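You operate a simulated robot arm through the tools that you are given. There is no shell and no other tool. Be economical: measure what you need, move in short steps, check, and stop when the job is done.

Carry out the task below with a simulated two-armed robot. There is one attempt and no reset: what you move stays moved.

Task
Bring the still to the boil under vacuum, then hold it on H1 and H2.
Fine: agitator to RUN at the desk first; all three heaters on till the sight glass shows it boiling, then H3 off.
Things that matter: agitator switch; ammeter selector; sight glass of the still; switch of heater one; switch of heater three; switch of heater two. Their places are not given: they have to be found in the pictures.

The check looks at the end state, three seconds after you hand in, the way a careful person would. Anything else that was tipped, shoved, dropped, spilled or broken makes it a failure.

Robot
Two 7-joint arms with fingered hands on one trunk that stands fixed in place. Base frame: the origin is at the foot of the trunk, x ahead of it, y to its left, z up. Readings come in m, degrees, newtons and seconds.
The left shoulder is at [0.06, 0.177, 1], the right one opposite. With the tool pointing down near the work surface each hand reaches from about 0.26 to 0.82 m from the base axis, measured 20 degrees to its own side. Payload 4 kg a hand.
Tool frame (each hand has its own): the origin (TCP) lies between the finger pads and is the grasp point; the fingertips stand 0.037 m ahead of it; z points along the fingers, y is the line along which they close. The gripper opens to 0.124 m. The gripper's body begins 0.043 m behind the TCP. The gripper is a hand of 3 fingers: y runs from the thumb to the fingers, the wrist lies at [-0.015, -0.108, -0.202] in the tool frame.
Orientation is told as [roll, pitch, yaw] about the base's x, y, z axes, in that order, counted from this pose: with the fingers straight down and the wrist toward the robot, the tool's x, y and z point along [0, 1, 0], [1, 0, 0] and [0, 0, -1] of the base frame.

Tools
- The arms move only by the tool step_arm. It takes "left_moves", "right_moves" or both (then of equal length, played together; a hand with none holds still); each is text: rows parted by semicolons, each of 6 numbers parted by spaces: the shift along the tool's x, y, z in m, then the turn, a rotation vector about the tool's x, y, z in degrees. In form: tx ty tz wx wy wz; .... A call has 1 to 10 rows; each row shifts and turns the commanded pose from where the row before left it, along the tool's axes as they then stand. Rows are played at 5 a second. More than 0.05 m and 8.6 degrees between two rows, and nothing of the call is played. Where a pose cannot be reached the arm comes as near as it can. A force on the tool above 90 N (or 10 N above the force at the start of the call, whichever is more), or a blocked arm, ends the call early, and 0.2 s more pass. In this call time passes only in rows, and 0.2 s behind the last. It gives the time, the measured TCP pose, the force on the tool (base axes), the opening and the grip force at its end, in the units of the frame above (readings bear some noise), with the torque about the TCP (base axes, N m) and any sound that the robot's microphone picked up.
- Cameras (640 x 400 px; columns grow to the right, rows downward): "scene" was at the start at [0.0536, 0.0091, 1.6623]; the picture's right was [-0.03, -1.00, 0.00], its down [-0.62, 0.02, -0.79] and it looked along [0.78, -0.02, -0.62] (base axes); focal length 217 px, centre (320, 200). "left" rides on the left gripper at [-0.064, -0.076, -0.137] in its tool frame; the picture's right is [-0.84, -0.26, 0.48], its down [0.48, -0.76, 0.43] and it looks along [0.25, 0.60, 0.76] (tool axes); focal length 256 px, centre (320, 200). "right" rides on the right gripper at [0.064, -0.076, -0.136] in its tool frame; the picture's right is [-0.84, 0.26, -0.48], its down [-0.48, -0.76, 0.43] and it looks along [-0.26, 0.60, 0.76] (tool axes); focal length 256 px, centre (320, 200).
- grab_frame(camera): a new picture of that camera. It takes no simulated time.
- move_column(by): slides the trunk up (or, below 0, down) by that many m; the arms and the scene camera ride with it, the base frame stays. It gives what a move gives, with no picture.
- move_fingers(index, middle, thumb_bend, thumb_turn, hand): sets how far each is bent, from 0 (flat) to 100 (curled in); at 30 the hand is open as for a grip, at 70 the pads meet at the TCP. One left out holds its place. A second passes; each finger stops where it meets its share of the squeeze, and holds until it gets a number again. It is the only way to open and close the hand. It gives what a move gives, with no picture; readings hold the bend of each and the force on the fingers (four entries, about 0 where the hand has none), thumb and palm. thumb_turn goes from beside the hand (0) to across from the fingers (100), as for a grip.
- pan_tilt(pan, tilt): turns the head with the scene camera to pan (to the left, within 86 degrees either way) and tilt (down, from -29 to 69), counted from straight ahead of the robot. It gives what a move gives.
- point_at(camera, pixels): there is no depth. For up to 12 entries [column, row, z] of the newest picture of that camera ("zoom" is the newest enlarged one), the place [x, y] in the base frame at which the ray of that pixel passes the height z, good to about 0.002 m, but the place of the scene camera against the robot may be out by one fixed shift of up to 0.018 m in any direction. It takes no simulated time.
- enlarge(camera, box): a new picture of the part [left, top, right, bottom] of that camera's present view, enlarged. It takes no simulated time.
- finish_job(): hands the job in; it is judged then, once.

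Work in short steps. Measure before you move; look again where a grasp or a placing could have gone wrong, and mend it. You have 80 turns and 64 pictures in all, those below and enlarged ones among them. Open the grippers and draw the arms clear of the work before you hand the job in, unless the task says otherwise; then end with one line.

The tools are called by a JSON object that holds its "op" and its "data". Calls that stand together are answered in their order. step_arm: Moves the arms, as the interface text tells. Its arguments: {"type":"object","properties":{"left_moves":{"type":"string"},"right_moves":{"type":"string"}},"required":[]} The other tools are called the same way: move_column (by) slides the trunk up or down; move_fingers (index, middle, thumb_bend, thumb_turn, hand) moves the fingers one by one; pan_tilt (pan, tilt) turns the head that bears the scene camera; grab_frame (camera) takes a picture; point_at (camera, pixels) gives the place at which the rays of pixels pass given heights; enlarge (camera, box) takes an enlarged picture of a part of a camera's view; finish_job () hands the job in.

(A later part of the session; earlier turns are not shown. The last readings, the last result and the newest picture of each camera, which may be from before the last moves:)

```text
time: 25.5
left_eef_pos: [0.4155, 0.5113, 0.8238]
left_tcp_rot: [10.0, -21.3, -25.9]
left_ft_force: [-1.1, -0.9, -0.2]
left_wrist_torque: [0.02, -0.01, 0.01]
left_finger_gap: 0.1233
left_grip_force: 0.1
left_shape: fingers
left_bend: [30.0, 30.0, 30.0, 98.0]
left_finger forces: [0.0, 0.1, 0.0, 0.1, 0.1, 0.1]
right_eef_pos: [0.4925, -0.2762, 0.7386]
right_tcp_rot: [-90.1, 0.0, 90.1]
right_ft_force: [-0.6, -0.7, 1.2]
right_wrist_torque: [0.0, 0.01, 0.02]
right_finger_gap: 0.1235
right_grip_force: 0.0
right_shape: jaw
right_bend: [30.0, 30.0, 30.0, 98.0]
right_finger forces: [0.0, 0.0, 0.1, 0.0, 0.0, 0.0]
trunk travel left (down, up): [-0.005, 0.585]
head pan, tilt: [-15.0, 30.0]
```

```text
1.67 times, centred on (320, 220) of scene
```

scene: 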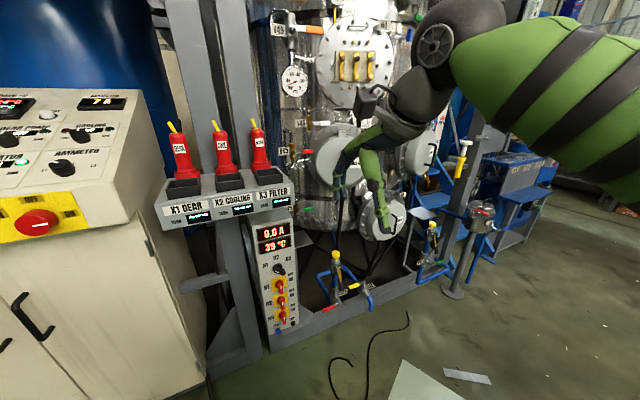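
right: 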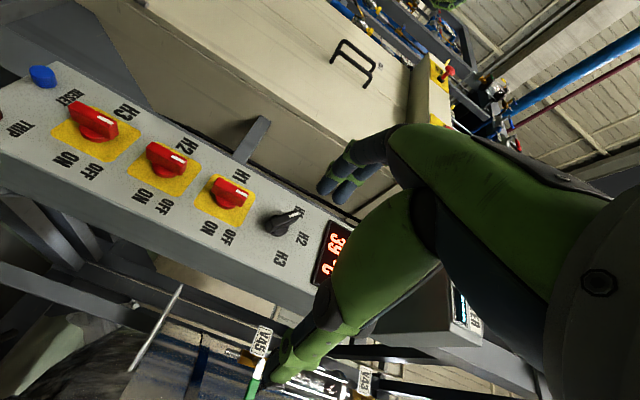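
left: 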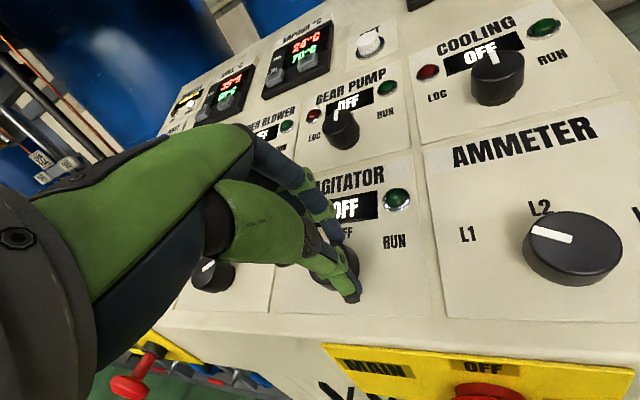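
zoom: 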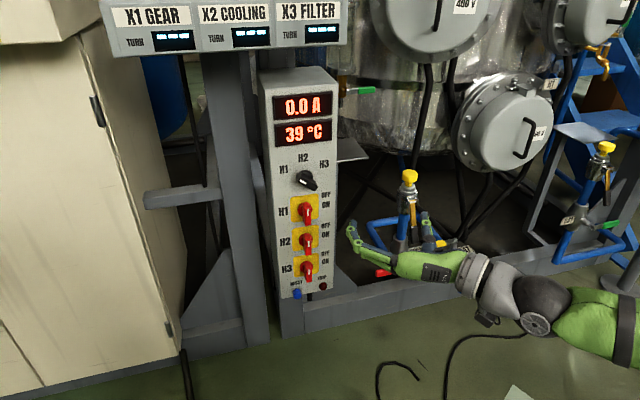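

In the right picture: H1 (229,195), H2 (168,168), H3 (95,125), selector (283,220). I enlarge to read handle directions and measure positions.

{"op": "enlarge", "data": {"camera": "right", "box": [30, 60, 330, 290]}}

{"op": "point_at", "data": {"camera": "right", "pixels": [[224, 203, 0.6], [224, 203, 0.64], [224, 203, 0.68], [93, 138, 0.45], [93, 138, 0.5], [93, 138, 0.55], [163, 175, 0.55], [163, 175, 0.6], [275, 222, 0.66], [275, 222, 0.7], [275, 222, 0.74]]}}

{"op": "point_at", "data": {"camera": "scene", "pixels": [[312.2, 226.4, 0.6], [312.2, 226.4, 0.64], [312.2, 226.4, 0.68], [312.2, 260.2, 0.5], [312.2, 260.2, 0.54], [312.2, 260.2, 0.58], [312.2, 244.5, 0.6], [312.8, 207.0, 0.7], [312.8, 207.0, 0.74]]}}

```text
1.74 times, centred on (180, 175) of right
```

zoom: 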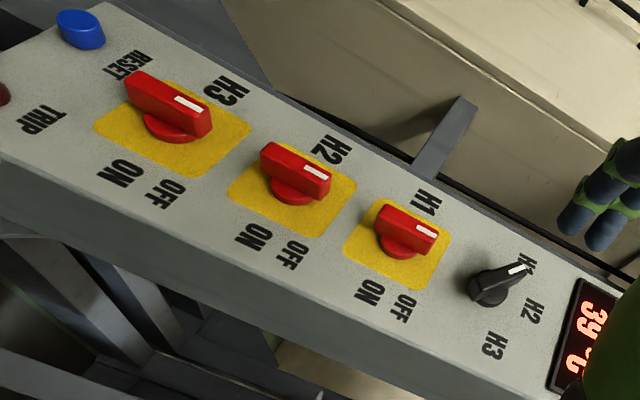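

```text
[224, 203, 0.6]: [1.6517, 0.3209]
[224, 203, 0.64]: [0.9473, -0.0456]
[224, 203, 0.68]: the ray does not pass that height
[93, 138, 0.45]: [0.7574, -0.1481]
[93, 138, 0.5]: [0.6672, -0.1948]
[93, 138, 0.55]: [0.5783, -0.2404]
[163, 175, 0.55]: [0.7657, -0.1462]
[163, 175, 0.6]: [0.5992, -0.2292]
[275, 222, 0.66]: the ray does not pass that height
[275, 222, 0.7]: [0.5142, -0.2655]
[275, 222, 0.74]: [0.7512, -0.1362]
```

```text
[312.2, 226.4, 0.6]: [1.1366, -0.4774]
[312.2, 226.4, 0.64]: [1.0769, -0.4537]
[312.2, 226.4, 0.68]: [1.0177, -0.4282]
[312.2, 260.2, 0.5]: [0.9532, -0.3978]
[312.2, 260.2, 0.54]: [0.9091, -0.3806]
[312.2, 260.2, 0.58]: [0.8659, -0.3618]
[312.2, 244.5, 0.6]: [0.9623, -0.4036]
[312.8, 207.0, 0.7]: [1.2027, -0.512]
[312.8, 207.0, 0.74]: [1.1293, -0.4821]
```

Rays at the face x≈0.715 give: H1 (y −0.164, z 0.654), H2 (−0.168, 0.564), H3 (−0.167, 0.471), selector (−0.153, 0.735); handles now point straight up (OFF), ON being to the right. I'll push handles with closed fingers, hand pitched ahead-down, so I turn the right hand to pitch −55.

{"op": "step_arm", "data": {"right_moves": "0 0 0 2.284 2.284 7.244; 0 0 0 2.284 2.284 7.244; 0 0 0 2.284 2.284 7.244; 0 0 0 2.284 2.284 7.244; 0 0 0 2.284 2.284 7.244; 0 0 0 2.284 2.284 7.244"}}

{"op": "step_arm", "data": {"right_moves": "0 0 0 2.284 2.284 7.244; 0 0 0 2.284 2.284 7.244; 0 0 0 2.284 2.284 7.244; 0 0 0 2.284 2.284 7.244; 0 0 0 2.284 2.284 7.244; 0 0 0 2.284 2.284 7.244"}}

{"op": "move_fingers", "data": {"hand": "right", "index": 70, "middle": 70, "thumb_bend": 70}}

{"op": "grab_frame", "data": {"camera": "right"}}

{"op": "grab_frame", "data": {"camera": "scene"}}

```text
time: 26.9
left_eef_pos: [0.4147, 0.5099, 0.824]
left_tcp_rot: [10.0, -21.4, -25.9]
left_ft_force: [0.0, 0.7, 0.0]
left_wrist_torque: [0.0, 0.01, -0.04]
left_finger_gap: 0.1234
left_grip_force: 0.1
left_shape: fingers
left_bend: [30.0, 30.0, 30.0, 98.0]
left_finger forces: [0.0, 0.0, 0.1, 0.0, 0.0, 0.0]
right_eef_pos: [0.5265, -0.2962, 0.7548]
right_tcp_rot: [-66.9, -40.4, 67.0]
right_ft_force: [0.3, 0.9, -0.2]
right_wrist_torque: [-0.04, 0.0, -0.03]
right_finger_gap: 0.1236
right_grip_force: 0.0
right_shape: jaw
right_bend: [30.0, 30.0, 30.0, 98.0]
right_finger forces: [0.1, 0.0, 0.1, 0.0, 0.0, 0.1]
right hand out of reach, approached as far as the arm can: row 1, 2, 3, 4, 5, 6
trunk travel left (down, up): [-0.005, 0.585]
head pan, tilt: [-15.0, 30.0]
```

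```text
time: 28.3
left_eef_pos: [0.4145, 0.5113, 0.8239]
left_tcp_rot: [10.1, -21.4, -25.9]
left_ft_force: [-0.2, 0.2, -0.6]
left_wrist_torque: [0.03, 0.01, 0.01]
left_finger_gap: 0.1231
left_grip_force: 0.0
left_shape: fingers
left_bend: [30.0, 30.0, 30.0, 98.0]
left_finger forces: [0.1, 0.0, 0.0, 0.0, 0.0, 0.0]
right_eef_pos: [0.5357, -0.3008, 0.7582]
right_tcp_rot: [0.1, -55.0, -0.2]
right_ft_force: [0.5, -0.1, -0.6]
right_wrist_torque: [-0.02, 0.0, 0.01]
right_finger_gap: 0.1236
right_grip_force: 0.1
right_shape: jaw
right_bend: [30.0, 30.0, 30.0, 98.0]
right_finger forces: [0.0, 0.0, 0.1, 0.0, 0.0, 0.0]
right hand out of reach, approached as far as the arm can: row 1, 2, 4
trunk travel left (down, up): [-0.005, 0.585]
head pan, tilt: [-15.0, 30.0]
```

```text
time: 29.3
left_eef_pos: [0.4152, 0.5107, 0.8227]
left_tcp_rot: [9.9, -21.4, -25.9]
left_ft_force: [-0.1, 0.2, 0.1]
left_wrist_torque: [0.0, -0.01, 0.01]
left_finger_gap: 0.1233
left_grip_force: 0.2
left_shape: fingers
left_bend: [30.0, 30.0, 30.0, 98.0]
left_finger forces: [0.0, 0.0, 0.1, 0.0, 0.0, 0.0]
right_eef_pos: [0.5359, -0.3019, 0.7588]
right_tcp_rot: [-0.1, -55.0, 0.1]
right_ft_force: [-0.5, -0.2, 0.1]
right_wrist_torque: [0.01, 0.0, 0.0]
right_finger_gap: 0.0013
right_grip_force: 0.1
right_shape: fingers
right_bend: [70.0, 70.0, 70.0, 98.0]
right_finger forces: [0.0, 0.1, 0.0, 0.1, 0.0, 0.1]
trunk travel left (down, up): [-0.005, 0.585]
head pan, tilt: [-15.0, 30.0]
```

```text
29 pictures are left
```

right: 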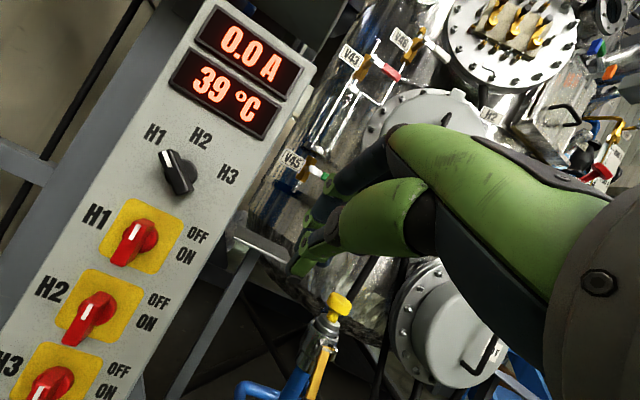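

```text
28 pictures are left
```

scene: 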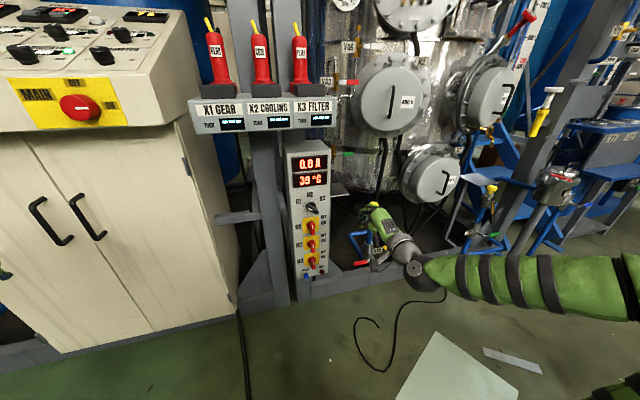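

Good view of the box: H1 plate centre (141,236), H2 (98,303), selector (178,180). I measure these from both cameras again.

{"op": "point_at", "data": {"camera": "right", "pixels": [[141, 236, 0.6], [141, 236, 0.65], [141, 236, 0.7], [98, 303, 0.52], [98, 303, 0.57], [98, 303, 0.62], [181, 176, 0.7], [181, 176, 0.75], [122, 256, 0.65], [136, 226, 0.65]]}}

{"op": "enlarge", "data": {"camera": "scene", "box": [280, 190, 350, 290]}}

```text
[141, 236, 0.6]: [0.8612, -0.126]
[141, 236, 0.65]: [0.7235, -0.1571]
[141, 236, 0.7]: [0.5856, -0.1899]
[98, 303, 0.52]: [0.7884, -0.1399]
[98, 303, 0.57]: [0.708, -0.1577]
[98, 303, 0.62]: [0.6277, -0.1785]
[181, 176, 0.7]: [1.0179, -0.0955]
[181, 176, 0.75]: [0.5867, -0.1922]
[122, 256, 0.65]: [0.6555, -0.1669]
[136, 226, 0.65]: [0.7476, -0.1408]
```

```text
4.00 times, centred on (315, 240) of scene
```

zoom: 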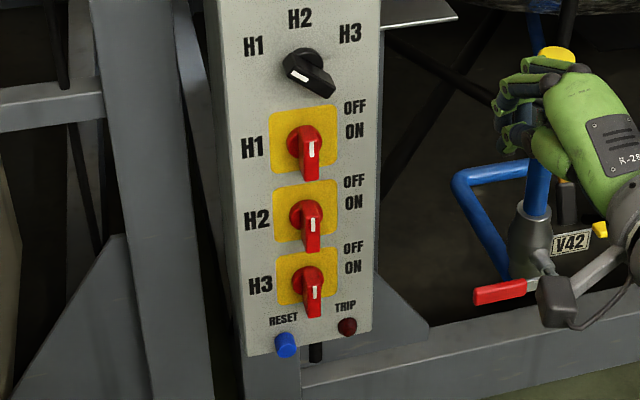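

H1 pivot is (0.716,−0.161,0.653), confirmed; pitch between switches ≈0.09 m. I tilt the hand to pitch −70 and bring the closed fingertips to the left of and short of H1's upper half.

{"op": "step_arm", "data": {"right_moves": "0 0 0 -7.5 0 0; 0 0 0 -7.5 0 0; 0.0382 -0.0097 0.0172 0 0 0; 0.0382 -0.0097 0.0172 0 0 0; 0.0382 -0.0097 0.0172 0 0 0; 0.0382 -0.0097 0.0172 0 0 0; 0.0382 -0.0097 0.0172 0 0 0"}}

{"op": "grab_frame", "data": {"camera": "right"}}

{"op": "enlarge", "data": {"camera": "scene", "box": [260, 170, 370, 290]}}

```text
time: 30.9
left_eef_pos: [0.4146, 0.5091, 0.824]
left_tcp_rot: [10.0, -21.4, -25.9]
left_ft_force: [0.2, -1.1, 0.1]
left_wrist_torque: [0.03, 0.04, 0.01]
left_finger_gap: 0.1234
left_grip_force: 0.0
left_shape: fingers
left_bend: [30.0, 30.0, 30.0, 98.0]
left_finger forces: [0.1, 0.0, 0.0, 0.1, 0.0, 0.0]
right_eef_pos: [0.6179, -0.1159, 0.6914]
right_tcp_rot: [-0.2, -70.0, 0.1]
right_ft_force: [-0.3, -0.3, -0.2]
right_wrist_torque: [0.02, 0.01, 0.01]
right_finger_gap: 0.0013
right_grip_force: 0.1
right_shape: fingers
right_bend: [70.0, 70.0, 70.0, 98.0]
right_finger forces: [0.1, 0.0, 0.1, 0.0, 0.0, 0.0]
right hand out of reach, approached as far as the arm can: row 1, 2
trunk travel left (down, up): [-0.005, 0.585]
head pan, tilt: [-15.0, 30.0]
```

```text
26 pictures are left
```

right: 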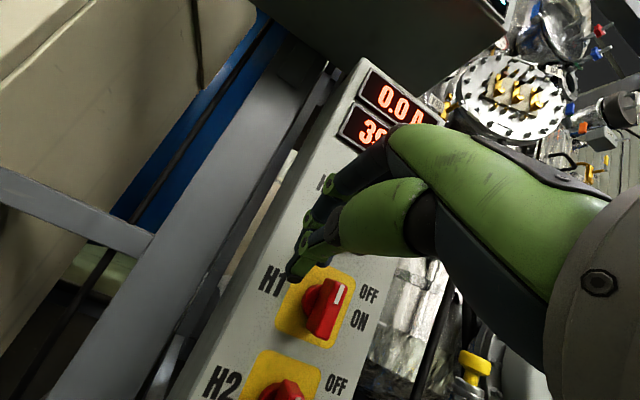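

```text
3.33 times, centred on (315, 230) of scene
```

zoom: 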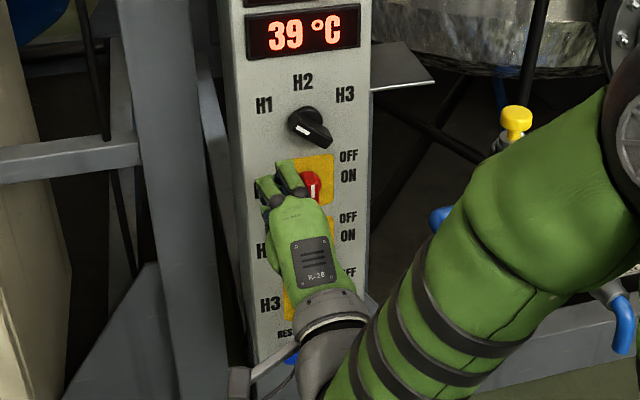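

Fingertips are left of H1's handle, about 0.04 m short of the panel. I go ahead 0.042 m to reach beside the handle.

{"op": "step_arm", "data": {"right_moves": "0 0.003 0.021 0 0 0; 0 0.003 0.0216 0 0 0"}}

{"op": "grab_frame", "data": {"camera": "right"}}

```text
time: 31.5
left_eef_pos: [0.4152, 0.5095, 0.8237]
left_tcp_rot: [10.0, -21.3, -25.9]
left_ft_force: [0.1, -0.3, -0.3]
left_wrist_torque: [-0.05, 0.01, 0.0]
left_finger_gap: 0.1233
left_grip_force: 0.0
left_shape: fingers
left_bend: [30.0, 30.0, 30.0, 98.0]
left_finger forces: [0.0, 0.0, 0.1, 0.1, 0.0, 0.0]
right_eef_pos: [0.6609, -0.1159, 0.6828]
right_tcp_rot: [-0.2, -70.2, 0.2]
right_ft_force: [-0.1, -0.2, 0.8]
right_wrist_torque: [0.0, -0.01, 0.03]
right_finger_gap: 0.0008
right_grip_force: 0.1
right_shape: fingers
right_bend: [70.0, 70.0, 70.0, 98.0]
right_finger forces: [0.0, 0.1, 0.1, 0.0, 0.0, 0.1]
trunk travel left (down, up): [-0.005, 0.585]
head pan, tilt: [-15.0, 30.0]
```

```text
24 pictures are left
```

right: 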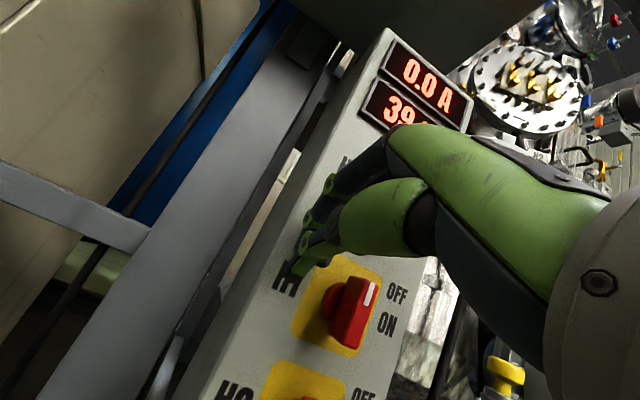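

The tip looks level with the handle's top end; I lower it 0.010 m and push right 0.03 m.

{"op": "step_arm", "data": {"right_moves": "0 -0.0094 0.0034 0 0 0; -0.01 0 0 0 0 0; -0.01 0 0 0 0 0; -0.01 0 0 0 0 0"}}

{"op": "grab_frame", "data": {"camera": "right"}}

```text
time: 32.5
left_eef_pos: [0.4144, 0.5129, 0.8241]
left_tcp_rot: [10.0, -21.4, -25.9]
left_ft_force: [-0.2, 0.2, -0.2]
left_wrist_torque: [0.02, 0.01, -0.02]
left_finger_gap: 0.1234
left_grip_force: 0.0
left_shape: fingers
left_bend: [30.0, 30.0, 30.0, 98.0]
left_finger forces: [0.0, 0.0, 0.0, 0.1, 0.0, 0.1]
right_eef_pos: [0.6601, -0.1454, 0.6727]
right_tcp_rot: [-0.3, -70.1, 0.4]
right_ft_force: [-1.2, 4.8, 1.9]
right_wrist_torque: [-0.01, -0.07, 0.12]
right_finger_gap: 0.0009
right_grip_force: 2.2
right_shape: fingers
right_bend: [70.0, 69.0, 70.0, 98.0]
right_finger forces: [0.0, 5.1, 0.1, 0.0, 0.0, 0.1]
trunk travel left (down, up): [-0.005, 0.585]
head pan, tilt: [-15.0, 30.0]
```

```text
23 pictures are left
```

right: 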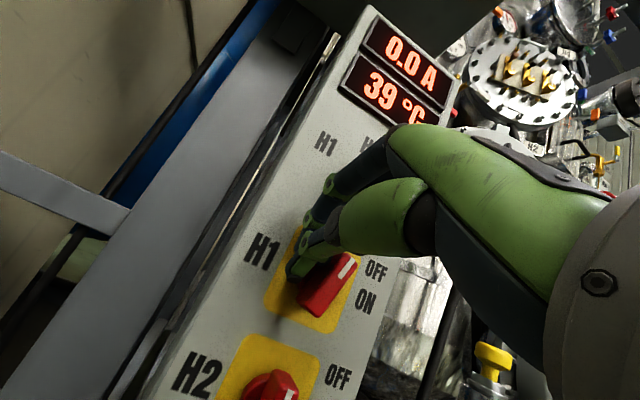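

The middle finger touches (5 N) and the handle begins to turn clockwise. I continue right, then down along the arc.

{"op": "step_arm", "data": {"right_moves": "-0.01 0 0 0 0 0; -0.01 0 0 0 0 0; -0.01 -0.002 0.001 0 0 0"}}

{"op": "grab_frame", "data": {"camera": "right"}}

```text
time: 33.3
left_eef_pos: [0.415, 0.5124, 0.8236]
left_tcp_rot: [10.0, -21.5, -25.8]
left_ft_force: [0.3, 0.3, 0.5]
left_wrist_torque: [0.01, -0.01, 0.02]
left_finger_gap: 0.123
left_grip_force: 0.0
left_shape: fingers
left_bend: [30.0, 30.0, 30.0, 98.0]
left_finger forces: [0.1, 0.0, 0.0, 0.0, 0.0, 0.0]
right_eef_pos: [0.6595, -0.168, 0.6742]
right_tcp_rot: [-0.3, -70.5, 1.3]
right_ft_force: [-22.7, 39.1, 11.5]
right_wrist_torque: [-0.84, -1.83, 0.66]
right_finger_gap: 0.0002
right_grip_force: 35.3
right_shape: fingers
right_bend: [66.0, 70.0, 75.0, 93.0]
right_finger forces: [0.1, 41.5, 0.0, 0.0, 28.4, 0.0]
trunk travel left (down, up): [-0.005, 0.585]
head pan, tilt: [-15.0, 30.0]
```

```text
22 pictures are left
```

right: 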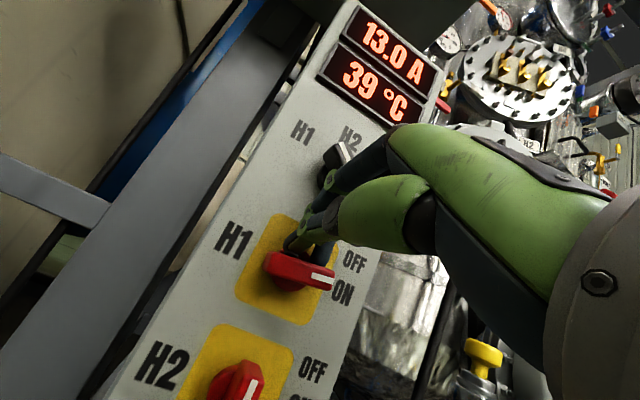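

H1 is ON: 13.0 A and the handle lies to the right. I slide back left, draw out, go down to H2's height, and check.

{"op": "step_arm", "data": {"right_moves": "0.015 0 0 0 0 0; 0.01 0 0 0 0 0; 0 -0.0077 -0.021 0 0 0; 0 -0.0077 -0.021 0 0 0; 0.015 -0.0275 0.01 0 0 0; 0.015 -0.0275 0.01 0 0 0; 0 -0.0275 0.01 0 0 0"}}

{"op": "grab_frame", "data": {"camera": "right"}}

```text
time: 34.9
left_eef_pos: [0.4147, 0.5108, 0.8243]
left_tcp_rot: [10.0, -21.5, -25.9]
left_ft_force: [0.4, 0.7, 0.0]
left_wrist_torque: [0.0, -0.03, -0.01]
left_finger_gap: 0.1234
left_grip_force: 0.1
left_shape: fingers
left_bend: [30.0, 30.0, 30.0, 98.0]
left_finger forces: [0.1, 0.1, 0.0, 0.0, 0.1, 0.0]
right_eef_pos: [0.6164, -0.1213, 0.5832]
right_tcp_rot: [-0.3, -70.1, 0.2]
right_ft_force: [-0.8, 0.1, -0.5]
right_wrist_torque: [-0.02, 0.04, -0.01]
right_finger_gap: 0.0009
right_grip_force: 0.1
right_shape: fingers
right_bend: [70.0, 70.0, 70.0, 97.0]
right_finger forces: [0.0, 0.0, 0.1, 0.0, 0.0, 0.0]
trunk travel left (down, up): [-0.005, 0.585]
head pan, tilt: [-15.0, 30.0]
```

```text
21 pictures are left
```

right: 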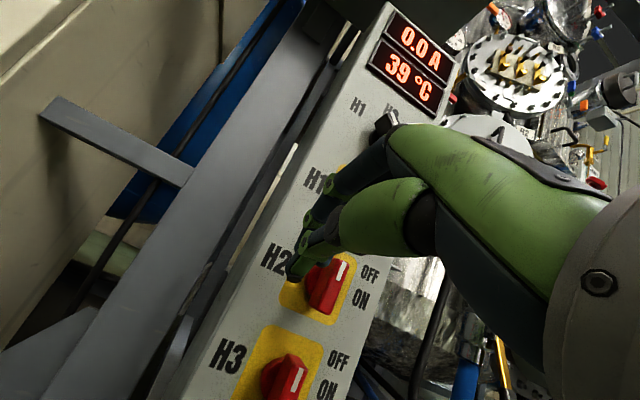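

The display reads 0.0 A again; either the selector or H1 was brushed. I check with the scene camera.

{"op": "enlarge", "data": {"camera": "scene", "box": [270, 150, 360, 280]}}

{"op": "enlarge", "data": {"camera": "right", "box": [280, 60, 460, 260]}}

```text
3.08 times, centred on (315, 215) of scene
```

zoom: 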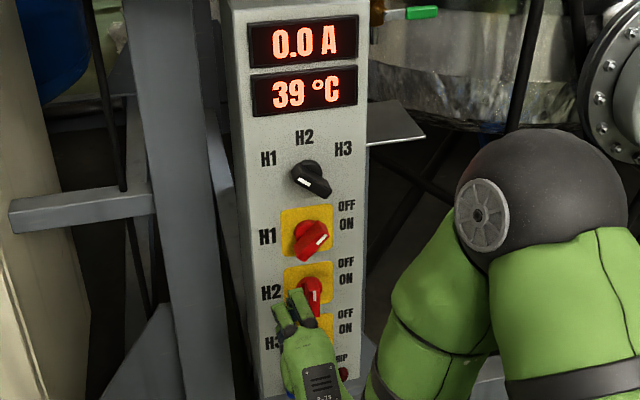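

```text
2.00 times, centred on (370, 160) of right
```

zoom: 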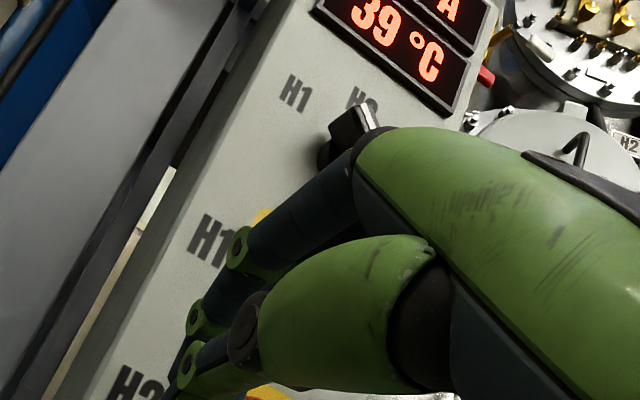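

H1 slipped back to about 45°, so the withdrawal dragged it. I redo H1 a bit higher, push right past the pivot, then down; afterwards I will withdraw straight back.

{"op": "step_arm", "data": {"right_moves": "0 0.0313 -0.0114 0 0 0; 0 0.0313 -0.0114 0 0 0; 0 0.0313 -0.0114 0 0 0; 0 0.0075 0.02 0 0 0; 0 0.0075 0.02 0 0 0; -0.0125 0 0 0 0 0; -0.0125 0 0 0 0 0; -0.0125 0 0 0 0 0; -0.0125 0 0 0 0 0; -0.005 -0.0047 0.0017 0 0 0"}}

{"op": "grab_frame", "data": {"camera": "right"}}

```text
time: 37.1
left_eef_pos: [0.4166, 0.5079, 0.8248]
left_tcp_rot: [10.0, -21.5, -26.0]
left_ft_force: [0.7, -0.8, 0.1]
left_wrist_torque: [0.05, 0.03, 0.0]
left_finger_gap: 0.1233
left_grip_force: 0.1
left_shape: fingers
left_bend: [30.0, 30.0, 30.0, 98.0]
left_finger forces: [0.1, 0.1, 0.0, 0.0, 0.1, 0.1]
right_eef_pos: [0.6612, -0.1837, 0.6801]
right_tcp_rot: [0.0, -70.5, -0.9]
right_ft_force: [-3.5, -0.3, 11.7]
right_wrist_torque: [0.33, -0.44, 0.03]
right_finger_gap: 0.0
right_grip_force: 10.3
right_shape: fingers
right_bend: [67.0, 70.0, 73.0, 97.0]
right_finger forces: [0.0, 2.8, 0.0, 0.1, 16.5, 0.1]
trunk travel left (down, up): [-0.005, 0.585]
head pan, tilt: [-15.0, 30.0]
```

```text
18 pictures are left
```

right: 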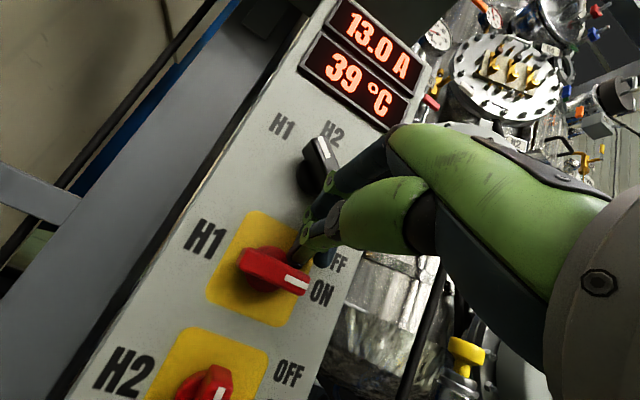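

H1 is firmly at ON with 13.0 A. I lift a few mm, withdraw straight back, then move over to H2's start place.

{"op": "step_arm", "data": {"right_moves": "0 0.0038 -0.0014 0 0 0; 0 -0.0085 -0.0235 0 0 0; 0 -0.0085 -0.0235 0 0 0; 0.03 0 0 0 0 0; 0.027 0 0 0 0 0; 0 -0.0275 0.01 0 0 0; 0 -0.0275 0.01 0 0 0; 0 -0.0275 0.01 0 0 0"}}

{"op": "grab_frame", "data": {"camera": "right"}}

```text
time: 38.9
left_eef_pos: [0.415, 0.5109, 0.8238]
left_tcp_rot: [10.0, -21.5, -25.9]
left_ft_force: [0.1, 0.9, 0.9]
left_wrist_torque: [-0.04, -0.06, -0.02]
left_finger_gap: 0.1234
left_grip_force: 0.0
left_shape: fingers
left_bend: [30.0, 30.0, 30.0, 98.0]
left_finger forces: [0.1, 0.1, 0.0, 0.1, 0.0, 0.1]
right_eef_pos: [0.6093, -0.1198, 0.595]
right_tcp_rot: [-0.2, -70.1, 0.2]
right_ft_force: [0.9, 0.5, -0.4]
right_wrist_torque: [-0.03, 0.02, 0.01]
right_finger_gap: 0.001
right_grip_force: 0.1
right_shape: fingers
right_bend: [70.0, 70.0, 70.0, 98.0]
right_finger forces: [0.0, 0.0, 0.0, 0.0, 0.0, 0.0]
trunk travel left (down, up): [-0.005, 0.585]
head pan, tilt: [-15.0, 30.0]
```

```text
17 pictures are left
```

right: 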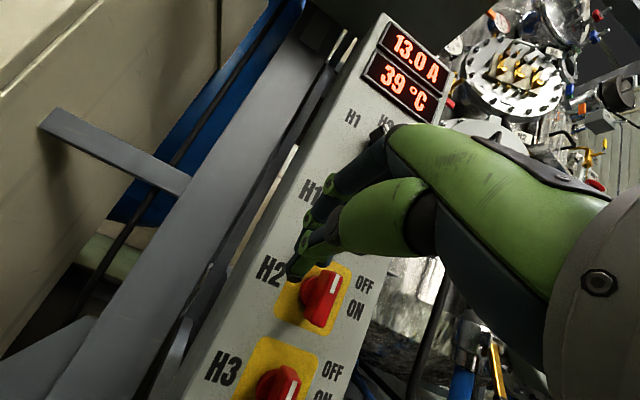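

13.0 A holds. Now the same push on H2, starting 6 mm lower to catch the upright handle.

{"op": "step_arm", "data": {"right_moves": "0 0.0059 0.025 0 0 0; 0 0.0059 0.025 0 0 0; -0.0125 0 0 0 0 0; -0.0125 0 0 0 0 0; -0.0125 0.002 0 0 0 0; -0.0125 0.002 0 0 0 0; -0.007 0 0 0 0 0; -0.002 -0.0047 0.0017 0 0 0"}}

{"op": "grab_frame", "data": {"camera": "right"}}

```text
time: 40.7
left_eef_pos: [0.4137, 0.5116, 0.8235]
left_tcp_rot: [10.0, -21.4, -25.9]
left_ft_force: [-0.3, -0.3, -0.2]
left_wrist_torque: [0.0, 0.04, 0.02]
left_finger_gap: 0.1233
left_grip_force: 0.0
left_shape: fingers
left_bend: [30.0, 30.0, 30.0, 98.0]
left_finger forces: [0.0, 0.1, 0.0, 0.1, 0.0, 0.0]
right_eef_pos: [0.6607, -0.1782, 0.5896]
right_tcp_rot: [-0.2, -70.4, 0.1]
right_ft_force: [-4.1, 3.0, 16.2]
right_wrist_torque: [0.31, -0.5, 0.13]
right_finger_gap: 0.0
right_grip_force: 11.5
right_shape: fingers
right_bend: [67.0, 70.0, 73.0, 96.0]
right_finger forces: [0.0, 0.0, 0.1, 0.1, 22.7, 0.0]
trunk travel left (down, up): [-0.005, 0.585]
head pan, tilt: [-15.0, 30.0]
```

```text
16 pictures are left
```

right: 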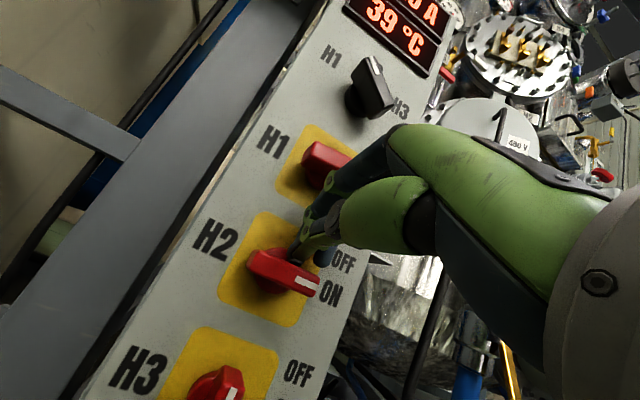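

H2's handle lies horizontally at ON. I withdraw the same way and move to H3's start place.

{"op": "step_arm", "data": {"right_moves": "0 0.0038 -0.0014 0 0 0; 0 -0.0085 -0.0235 0 0 0; 0 -0.0085 -0.0235 0 0 0; 0.03 0 0 0 0 0; 0.03 0 0 0 0 0; 0 -0.0298 0.0108 0 0 0; 0 -0.0298 0.0108 0 0 0; 0 -0.0298 0.0108 0 0 0"}}

{"op": "grab_frame", "data": {"camera": "right"}}

```text
time: 42.5
left_eef_pos: [0.4144, 0.5114, 0.8236]
left_tcp_rot: [10.2, -21.3, -26.0]
left_ft_force: [0.0, -0.3, 0.4]
left_wrist_torque: [0.0, -0.01, 0.01]
left_finger_gap: 0.1234
left_grip_force: 0.1
left_shape: fingers
left_bend: [30.0, 30.0, 30.0, 98.0]
left_finger forces: [0.1, 0.1, 0.0, 0.0, 0.0, 0.1]
right_eef_pos: [0.6131, -0.1193, 0.4962]
right_tcp_rot: [-0.2, -70.1, 0.3]
right_ft_force: [0.0, -0.1, 0.2]
right_wrist_torque: [-0.05, -0.01, 0.0]
right_finger_gap: 0.001
right_grip_force: 0.1
right_shape: fingers
right_bend: [70.0, 70.0, 70.0, 98.0]
right_finger forces: [0.1, 0.1, 0.0, 0.0, 0.0, 0.0]
trunk travel left (down, up): [-0.005, 0.585]
head pan, tilt: [-15.0, 30.0]
```

```text
15 pictures are left
```

right: 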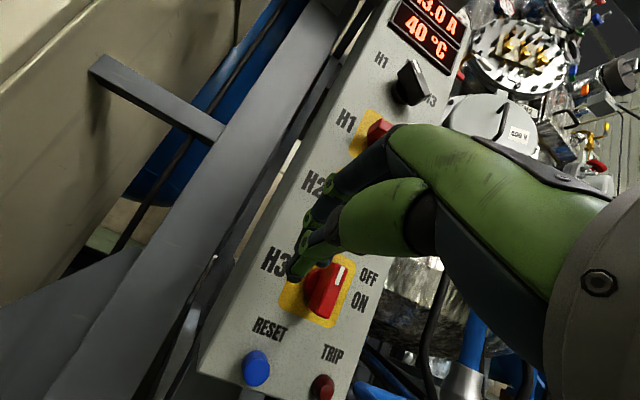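

The display now shows 40 °C and x3.0 A. The hand is in the same relative place at H3; I push it likewise (forward 0.047 m, then right).

{"op": "step_arm", "data": {"right_moves": "0 0.008 0.022 0 0 0; 0 0.008 0.022 0 0 0; -0.0125 0 0 0 0 0; -0.0125 0 0 0 0 0; -0.0125 0.002 0 0 0 0; -0.0125 0.002 0 0 0 0; -0.007 0 0 0 0 0; -0.002 -0.0047 0.0017 0 0 0"}}

{"op": "grab_frame", "data": {"camera": "right"}}

```text
time: 44.3
left_eef_pos: [0.4133, 0.5111, 0.8238]
left_tcp_rot: [10.1, -21.4, -25.9]
left_ft_force: [0.0, -0.1, 0.0]
left_wrist_torque: [0.04, 0.0, -0.01]
left_finger_gap: 0.1232
left_grip_force: 0.0
left_shape: fingers
left_bend: [30.0, 30.0, 30.0, 98.0]
left_finger forces: [0.1, 0.0, 0.1, 0.1, 0.0, 0.0]
right_eef_pos: [0.6595, -0.1782, 0.4977]
right_tcp_rot: [-0.2, -70.4, 0.1]
right_ft_force: [-4.2, 4.3, 19.8]
right_wrist_torque: [0.39, -0.64, 0.19]
right_finger_gap: 0.0
right_grip_force: 14.0
right_shape: fingers
right_bend: [66.0, 70.0, 74.0, 96.0]
right_finger forces: [0.1, 0.0, 0.1, 0.0, 27.6, 0.0]
trunk travel left (down, up): [-0.005, 0.585]
head pan, tilt: [-15.0, 30.0]
```

```text
14 pictures are left
```

right: 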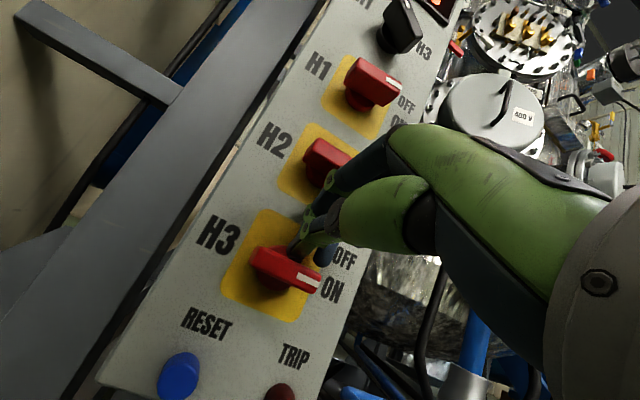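

All three are ON. I withdraw straight back and turn the head up to the still to find the sight glass.

{"op": "step_arm", "data": {"right_moves": "0 0.0038 -0.0014 0 0 0; 0 -0.0085 -0.0235 0 0 0; 0 -0.0085 -0.0235 0 0 0; 0 -0.016 -0.045 0 0 0"}}

{"op": "pan_tilt", "data": {"pan": -24, "tilt": -2}}

{"op": "grab_frame", "data": {"camera": "scene"}}

```text
time: 45.3
left_eef_pos: [0.4151, 0.5113, 0.8237]
left_tcp_rot: [10.0, -21.3, -26.0]
left_ft_force: [0.0, -1.3, -0.3]
left_wrist_torque: [0.03, 0.05, 0.03]
left_finger_gap: 0.123
left_grip_force: 0.1
left_shape: fingers
left_bend: [30.0, 30.0, 30.0, 98.0]
left_finger forces: [0.1, 0.0, 0.0, 0.0, 0.0, 0.0]
right_eef_pos: [0.5606, -0.1781, 0.5003]
right_tcp_rot: [-0.6, -70.1, 0.3]
right_ft_force: [-0.3, -0.3, 1.0]
right_wrist_torque: [0.02, -0.01, 0.04]
right_finger_gap: 0.0011
right_grip_force: 0.0
right_shape: fingers
right_bend: [70.0, 70.0, 70.0, 98.0]
right_finger forces: [0.1, 0.1, 0.0, 0.1, 0.0, 0.1]
trunk travel left (down, up): [-0.005, 0.585]
head pan, tilt: [-15.0, 30.0]
```

```text
time: 46.3
left_eef_pos: [0.4154, 0.5112, 0.824]
left_tcp_rot: [9.9, -21.4, -25.9]
left_ft_force: [0.4, -0.3, -0.4]
left_wrist_torque: [-0.01, 0.01, 0.0]
left_finger_gap: 0.1233
left_grip_force: 0.0
left_shape: fingers
left_bend: [30.0, 30.0, 30.0, 98.0]
left_finger forces: [0.0, 0.0, 0.0, 0.1, 0.0, 0.0]
right_eef_pos: [0.5626, -0.177, 0.4993]
right_tcp_rot: [-0.2, -69.9, 0.2]
right_ft_force: [-0.6, -0.2, -0.6]
right_wrist_torque: [-0.02, 0.01, 0.02]
right_finger_gap: 0.001
right_grip_force: 0.0
right_shape: fingers
right_bend: [70.0, 70.0, 70.0, 98.0]
right_finger forces: [0.1, 0.0, 0.0, 0.1, 0.0, 0.0]
trunk travel left (down, up): [-0.005, 0.585]
head pan, tilt: [-24.0, -2.0]
```

```text
13 pictures are left
```

scene: 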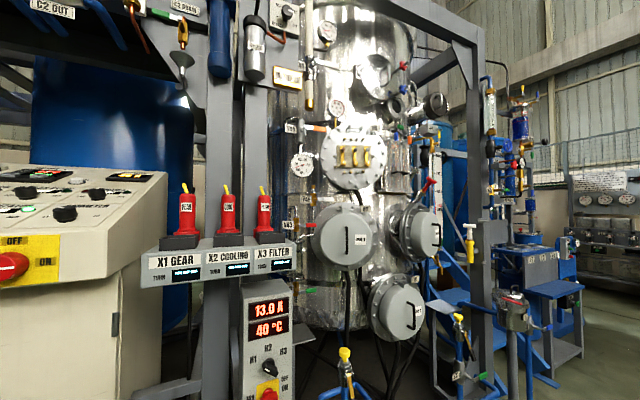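

The upper still shows some ports near (375,75) and (400,105). I enlarge that part to find the sight glass.

{"op": "enlarge", "data": {"camera": "scene", "box": [300, 0, 460, 130]}}

```text
3.08 times, centred on (380, 65) of scene
```

zoom: 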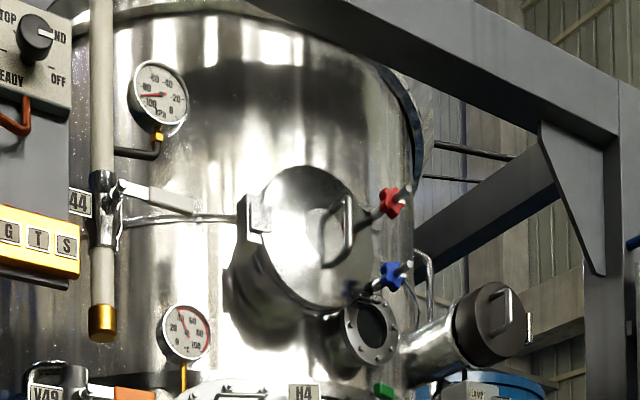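

The round dark port at about (396,107) is the sight glass. I let time pass with the hand still, then look closely at it.

{"op": "step_arm", "data": {"right_moves": "0 0 0 0 0 0; 0 0 0 0 0 0; 0 0 0 0 0 0; 0 0 0 0 0 0; 0 0 0 0 0 0; 0 0 0 0 0 0; 0 0 0 0 0 0; 0 0 0 0 0 0; 0 0 0 0 0 0; 0 0 0 0 0 0"}}

{"op": "enlarge", "data": {"camera": "scene", "box": [376, 92, 416, 122]}}

{"op": "enlarge", "data": {"camera": "scene", "box": [230, 280, 310, 400]}}

```text
time: 48.5
left_eef_pos: [0.415, 0.5109, 0.8235]
left_tcp_rot: [10.0, -21.3, -26.0]
left_ft_force: [0.1, -0.5, 0.3]
left_wrist_torque: [-0.02, -0.04, -0.02]
left_finger_gap: 0.1232
left_grip_force: 0.1
left_shape: fingers
left_bend: [30.0, 30.0, 30.0, 98.0]
left_finger forces: [0.1, 0.0, 0.1, 0.0, 0.0, 0.0]
right_eef_pos: [0.5627, -0.1764, 0.4986]
right_tcp_rot: [-0.3, -70.0, 0.2]
right_ft_force: [0.2, 0.1, -0.8]
right_wrist_torque: [-0.01, -0.03, 0.03]
right_finger_gap: 0.0012
right_grip_force: 0.1
right_shape: fingers
right_bend: [70.0, 70.0, 70.0, 98.0]
right_finger forces: [0.0, 0.1, 0.0, 0.0, 0.1, 0.0]
trunk travel left (down, up): [-0.005, 0.585]
head pan, tilt: [-24.0, -2.0]
```

```text
13.33 times, centred on (396, 107) of scene
```

zoom: 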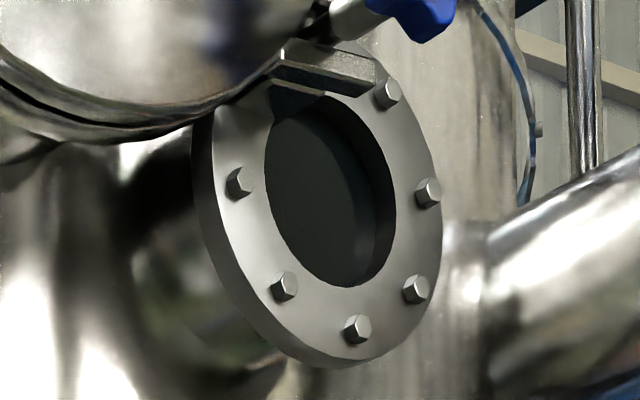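

```text
3.33 times, centred on (270, 340) of scene
```

zoom: 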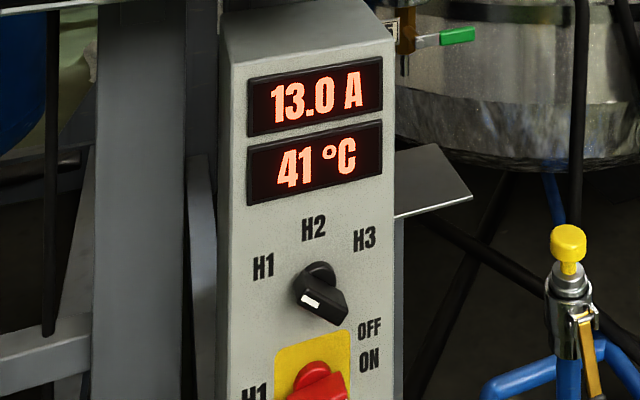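

The glass is still clear (dark) at 41 °C. Meanwhile I ready the fingertips below and right of H3's handle, clear of the panel, and let time pass.

{"op": "step_arm", "data": {"right_moves": "-0.0155 -0.0105 0.025 0 0 0; 0 -0.0106 0.025 0 0 0; 0 0 0 0 0 0; 0 0 0 0 0 0; 0 0 0 0 0 0; 0 0 0 0 0 0; 0 0 0 0 0 0; 0 0 0 0 0 0; 0 0 0 0 0 0; 0 0 0 0 0 0"}}

{"op": "step_arm", "data": {"right_moves": "0 0 0 0 0 0; 0 0 0 0 0 0; 0 0 0 0 0 0; 0 0 0 0 0 0; 0 0 0 0 0 0; 0 0 0 0 0 0; 0 0 0 0 0 0; 0 0 0 0 0 0; 0 0 0 0 0 0; 0 0 0 0 0 0"}}

{"op": "step_arm", "data": {"right_moves": "0 0 0 0 0 0; 0 0 0 0 0 0; 0 0 0 0 0 0; 0 0 0 0 0 0; 0 0 0 0 0 0; 0 0 0 0 0 0; 0 0 0 0 0 0; 0 0 0 0 0 0; 0 0 0 0 0 0; 0 0 0 0 0 0"}}

{"op": "enlarge", "data": {"camera": "scene", "box": [230, 80, 430, 330]}}

```text
time: 50.7
left_eef_pos: [0.4154, 0.5119, 0.8235]
left_tcp_rot: [10.1, -21.4, -25.9]
left_ft_force: [1.3, 0.7, 0.8]
left_wrist_torque: [0.01, 0.01, 0.02]
left_finger_gap: 0.1232
left_grip_force: 0.1
left_shape: fingers
left_bend: [30.0, 30.0, 30.0, 98.0]
left_finger forces: [0.0, 0.1, 0.0, 0.0, 0.0, 0.0]
right_eef_pos: [0.6, -0.1928, 0.4627]
right_tcp_rot: [-0.1, -70.1, 0.1]
right_ft_force: [-0.2, 0.7, -0.1]
right_wrist_torque: [-0.01, 0.03, -0.02]
right_finger_gap: 0.001
right_grip_force: 0.0
right_shape: fingers
right_bend: [70.0, 70.0, 70.0, 98.0]
right_finger forces: [0.1, 0.1, 0.0, 0.0, 0.0, 0.0]
trunk travel left (down, up): [-0.005, 0.585]
head pan, tilt: [-24.0, -2.0]
```

```text
time: 52.9
left_eef_pos: [0.4143, 0.5101, 0.823]
left_tcp_rot: [9.9, -21.4, -25.9]
left_ft_force: [-0.5, -0.4, 0.1]
left_wrist_torque: [-0.01, -0.03, 0.0]
left_finger_gap: 0.1235
left_grip_force: 0.0
left_shape: fingers
left_bend: [30.0, 30.0, 30.0, 98.0]
left_finger forces: [0.0, 0.0, 0.0, 0.0, 0.0, 0.0]
right_eef_pos: [0.6017, -0.1921, 0.4621]
right_tcp_rot: [-0.2, -70.1, 0.2]
right_ft_force: [-0.4, 0.2, 0.3]
right_wrist_torque: [-0.01, 0.0, 0.02]
right_finger_gap: 0.0012
right_grip_force: 0.0
right_shape: fingers
right_bend: [70.0, 70.0, 70.0, 98.0]
right_finger forces: [0.1, 0.1, 0.0, 0.0, 0.0, 0.0]
trunk travel left (down, up): [-0.005, 0.585]
head pan, tilt: [-24.0, -2.0]
```

```text
time: 55.1
left_eef_pos: [0.4151, 0.5103, 0.8233]
left_tcp_rot: [9.9, -21.4, -25.9]
left_ft_force: [0.2, -0.5, -0.4]
left_wrist_torque: [0.01, -0.02, 0.0]
left_finger_gap: 0.1232
left_grip_force: 0.0
left_shape: fingers
left_bend: [30.0, 30.0, 30.0, 98.0]
left_finger forces: [0.1, 0.0, 0.0, 0.0, 0.0, 0.1]
right_eef_pos: [0.6006, -0.1921, 0.4621]
right_tcp_rot: [-0.2, -70.1, 0.2]
right_ft_force: [0.2, 0.1, 0.0]
right_wrist_torque: [0.0, -0.01, 0.0]
right_finger_gap: 0.0009
right_grip_force: 0.0
right_shape: fingers
right_bend: [70.0, 70.0, 70.0, 98.0]
right_finger forces: [0.1, 0.1, 0.0, 0.0, 0.1, 0.0]
trunk travel left (down, up): [-0.005, 0.585]
head pan, tilt: [-24.0, -2.0]
```

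```text
1.60 times, centred on (330, 205) of scene
```

zoom: 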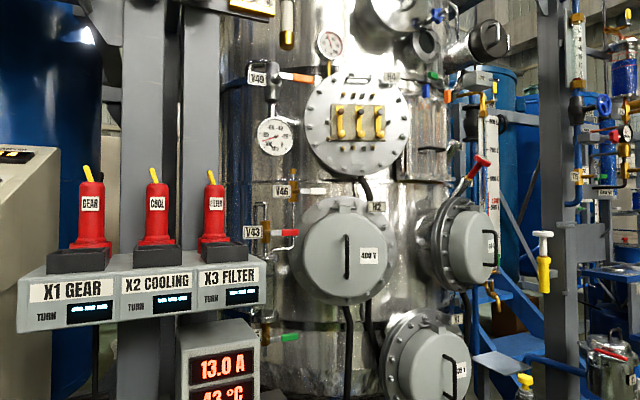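

It reads 43 °C, about 0.3 °C/s. I wait another 6 s and look at the glass.

{"op": "step_arm", "data": {"right_moves": "0 0 0 0 0 0; 0 0 0 0 0 0; 0 0 0 0 0 0; 0 0 0 0 0 0; 0 0 0 0 0 0; 0 0 0 0 0 0; 0 0 0 0 0 0; 0 0 0 0 0 0; 0 0 0 0 0 0; 0 0 0 0 0 0"}}

{"op": "step_arm", "data": {"right_moves": "0 0 0 0 0 0; 0 0 0 0 0 0; 0 0 0 0 0 0; 0 0 0 0 0 0; 0 0 0 0 0 0; 0 0 0 0 0 0; 0 0 0 0 0 0; 0 0 0 0 0 0; 0 0 0 0 0 0; 0 0 0 0 0 0"}}

{"op": "step_arm", "data": {"right_moves": "0 0 0 0 0 0; 0 0 0 0 0 0; 0 0 0 0 0 0; 0 0 0 0 0 0; 0 0 0 0 0 0; 0 0 0 0 0 0; 0 0 0 0 0 0; 0 0 0 0 0 0; 0 0 0 0 0 0; 0 0 0 0 0 0"}}

{"op": "enlarge", "data": {"camera": "scene", "box": [376, 92, 416, 122]}}

```text
time: 57.3
left_eef_pos: [0.4149, 0.5116, 0.8229]
left_tcp_rot: [10.0, -21.4, -25.9]
left_ft_force: [-0.6, 0.2, 0.5]
left_wrist_torque: [0.0, -0.02, 0.0]
left_finger_gap: 0.1234
left_grip_force: 0.0
left_shape: fingers
left_bend: [30.0, 30.0, 30.0, 98.0]
left_finger forces: [0.0, 0.0, 0.1, 0.1, 0.0, 0.1]
right_eef_pos: [0.6018, -0.1934, 0.4621]
right_tcp_rot: [-0.2, -70.1, 0.2]
right_ft_force: [-0.2, -0.4, -0.2]
right_wrist_torque: [-0.01, -0.01, 0.01]
right_finger_gap: 0.0011
right_grip_force: 0.1
right_shape: fingers
right_bend: [70.0, 70.0, 70.0, 98.0]
right_finger forces: [0.0, 0.0, 0.0, 0.0, 0.1, 0.0]
trunk travel left (down, up): [-0.005, 0.585]
head pan, tilt: [-24.0, -2.0]
```

```text
time: 59.5
left_eef_pos: [0.4136, 0.511, 0.8229]
left_tcp_rot: [10.1, -21.4, -25.9]
left_ft_force: [-0.4, 0.3, -0.1]
left_wrist_torque: [0.0, 0.02, 0.03]
left_finger_gap: 0.1232
left_grip_force: 0.1
left_shape: fingers
left_bend: [30.0, 30.0, 30.0, 98.0]
left_finger forces: [0.0, 0.1, 0.1, 0.1, 0.0, 0.1]
right_eef_pos: [0.5997, -0.1916, 0.4636]
right_tcp_rot: [-0.3, -70.2, 0.1]
right_ft_force: [0.1, -0.3, 1.1]
right_wrist_torque: [-0.02, 0.01, 0.0]
right_finger_gap: 0.001
right_grip_force: 0.1
right_shape: fingers
right_bend: [70.0, 70.0, 70.0, 98.0]
right_finger forces: [0.1, 0.0, 0.1, 0.0, 0.0, 0.0]
trunk travel left (down, up): [-0.005, 0.585]
head pan, tilt: [-24.0, -2.0]
```

```text
time: 61.7
left_eef_pos: [0.4148, 0.5107, 0.8232]
left_tcp_rot: [9.9, -21.4, -25.9]
left_ft_force: [0.4, -0.2, -0.1]
left_wrist_torque: [-0.04, -0.01, 0.01]
left_finger_gap: 0.1234
left_grip_force: 0.0
left_shape: fingers
left_bend: [30.0, 30.0, 30.0, 98.0]
left_finger forces: [0.1, 0.0, 0.0, 0.0, 0.0, 0.1]
right_eef_pos: [0.6011, -0.1933, 0.4628]
right_tcp_rot: [-0.3, -70.1, 0.2]
right_ft_force: [-0.6, 0.1, 0.2]
right_wrist_torque: [0.01, 0.02, -0.02]
right_finger_gap: 0.0011
right_grip_force: 0.0
right_shape: fingers
right_bend: [70.0, 70.0, 70.0, 98.0]
right_finger forces: [0.0, 0.0, 0.1, 0.0, 0.0, 0.0]
trunk travel left (down, up): [-0.005, 0.585]
head pan, tilt: [-24.0, -2.0]
```

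```text
13.33 times, centred on (396, 107) of scene
```

zoom: 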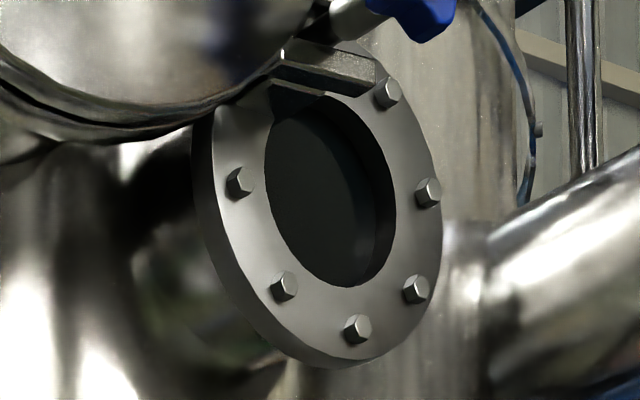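

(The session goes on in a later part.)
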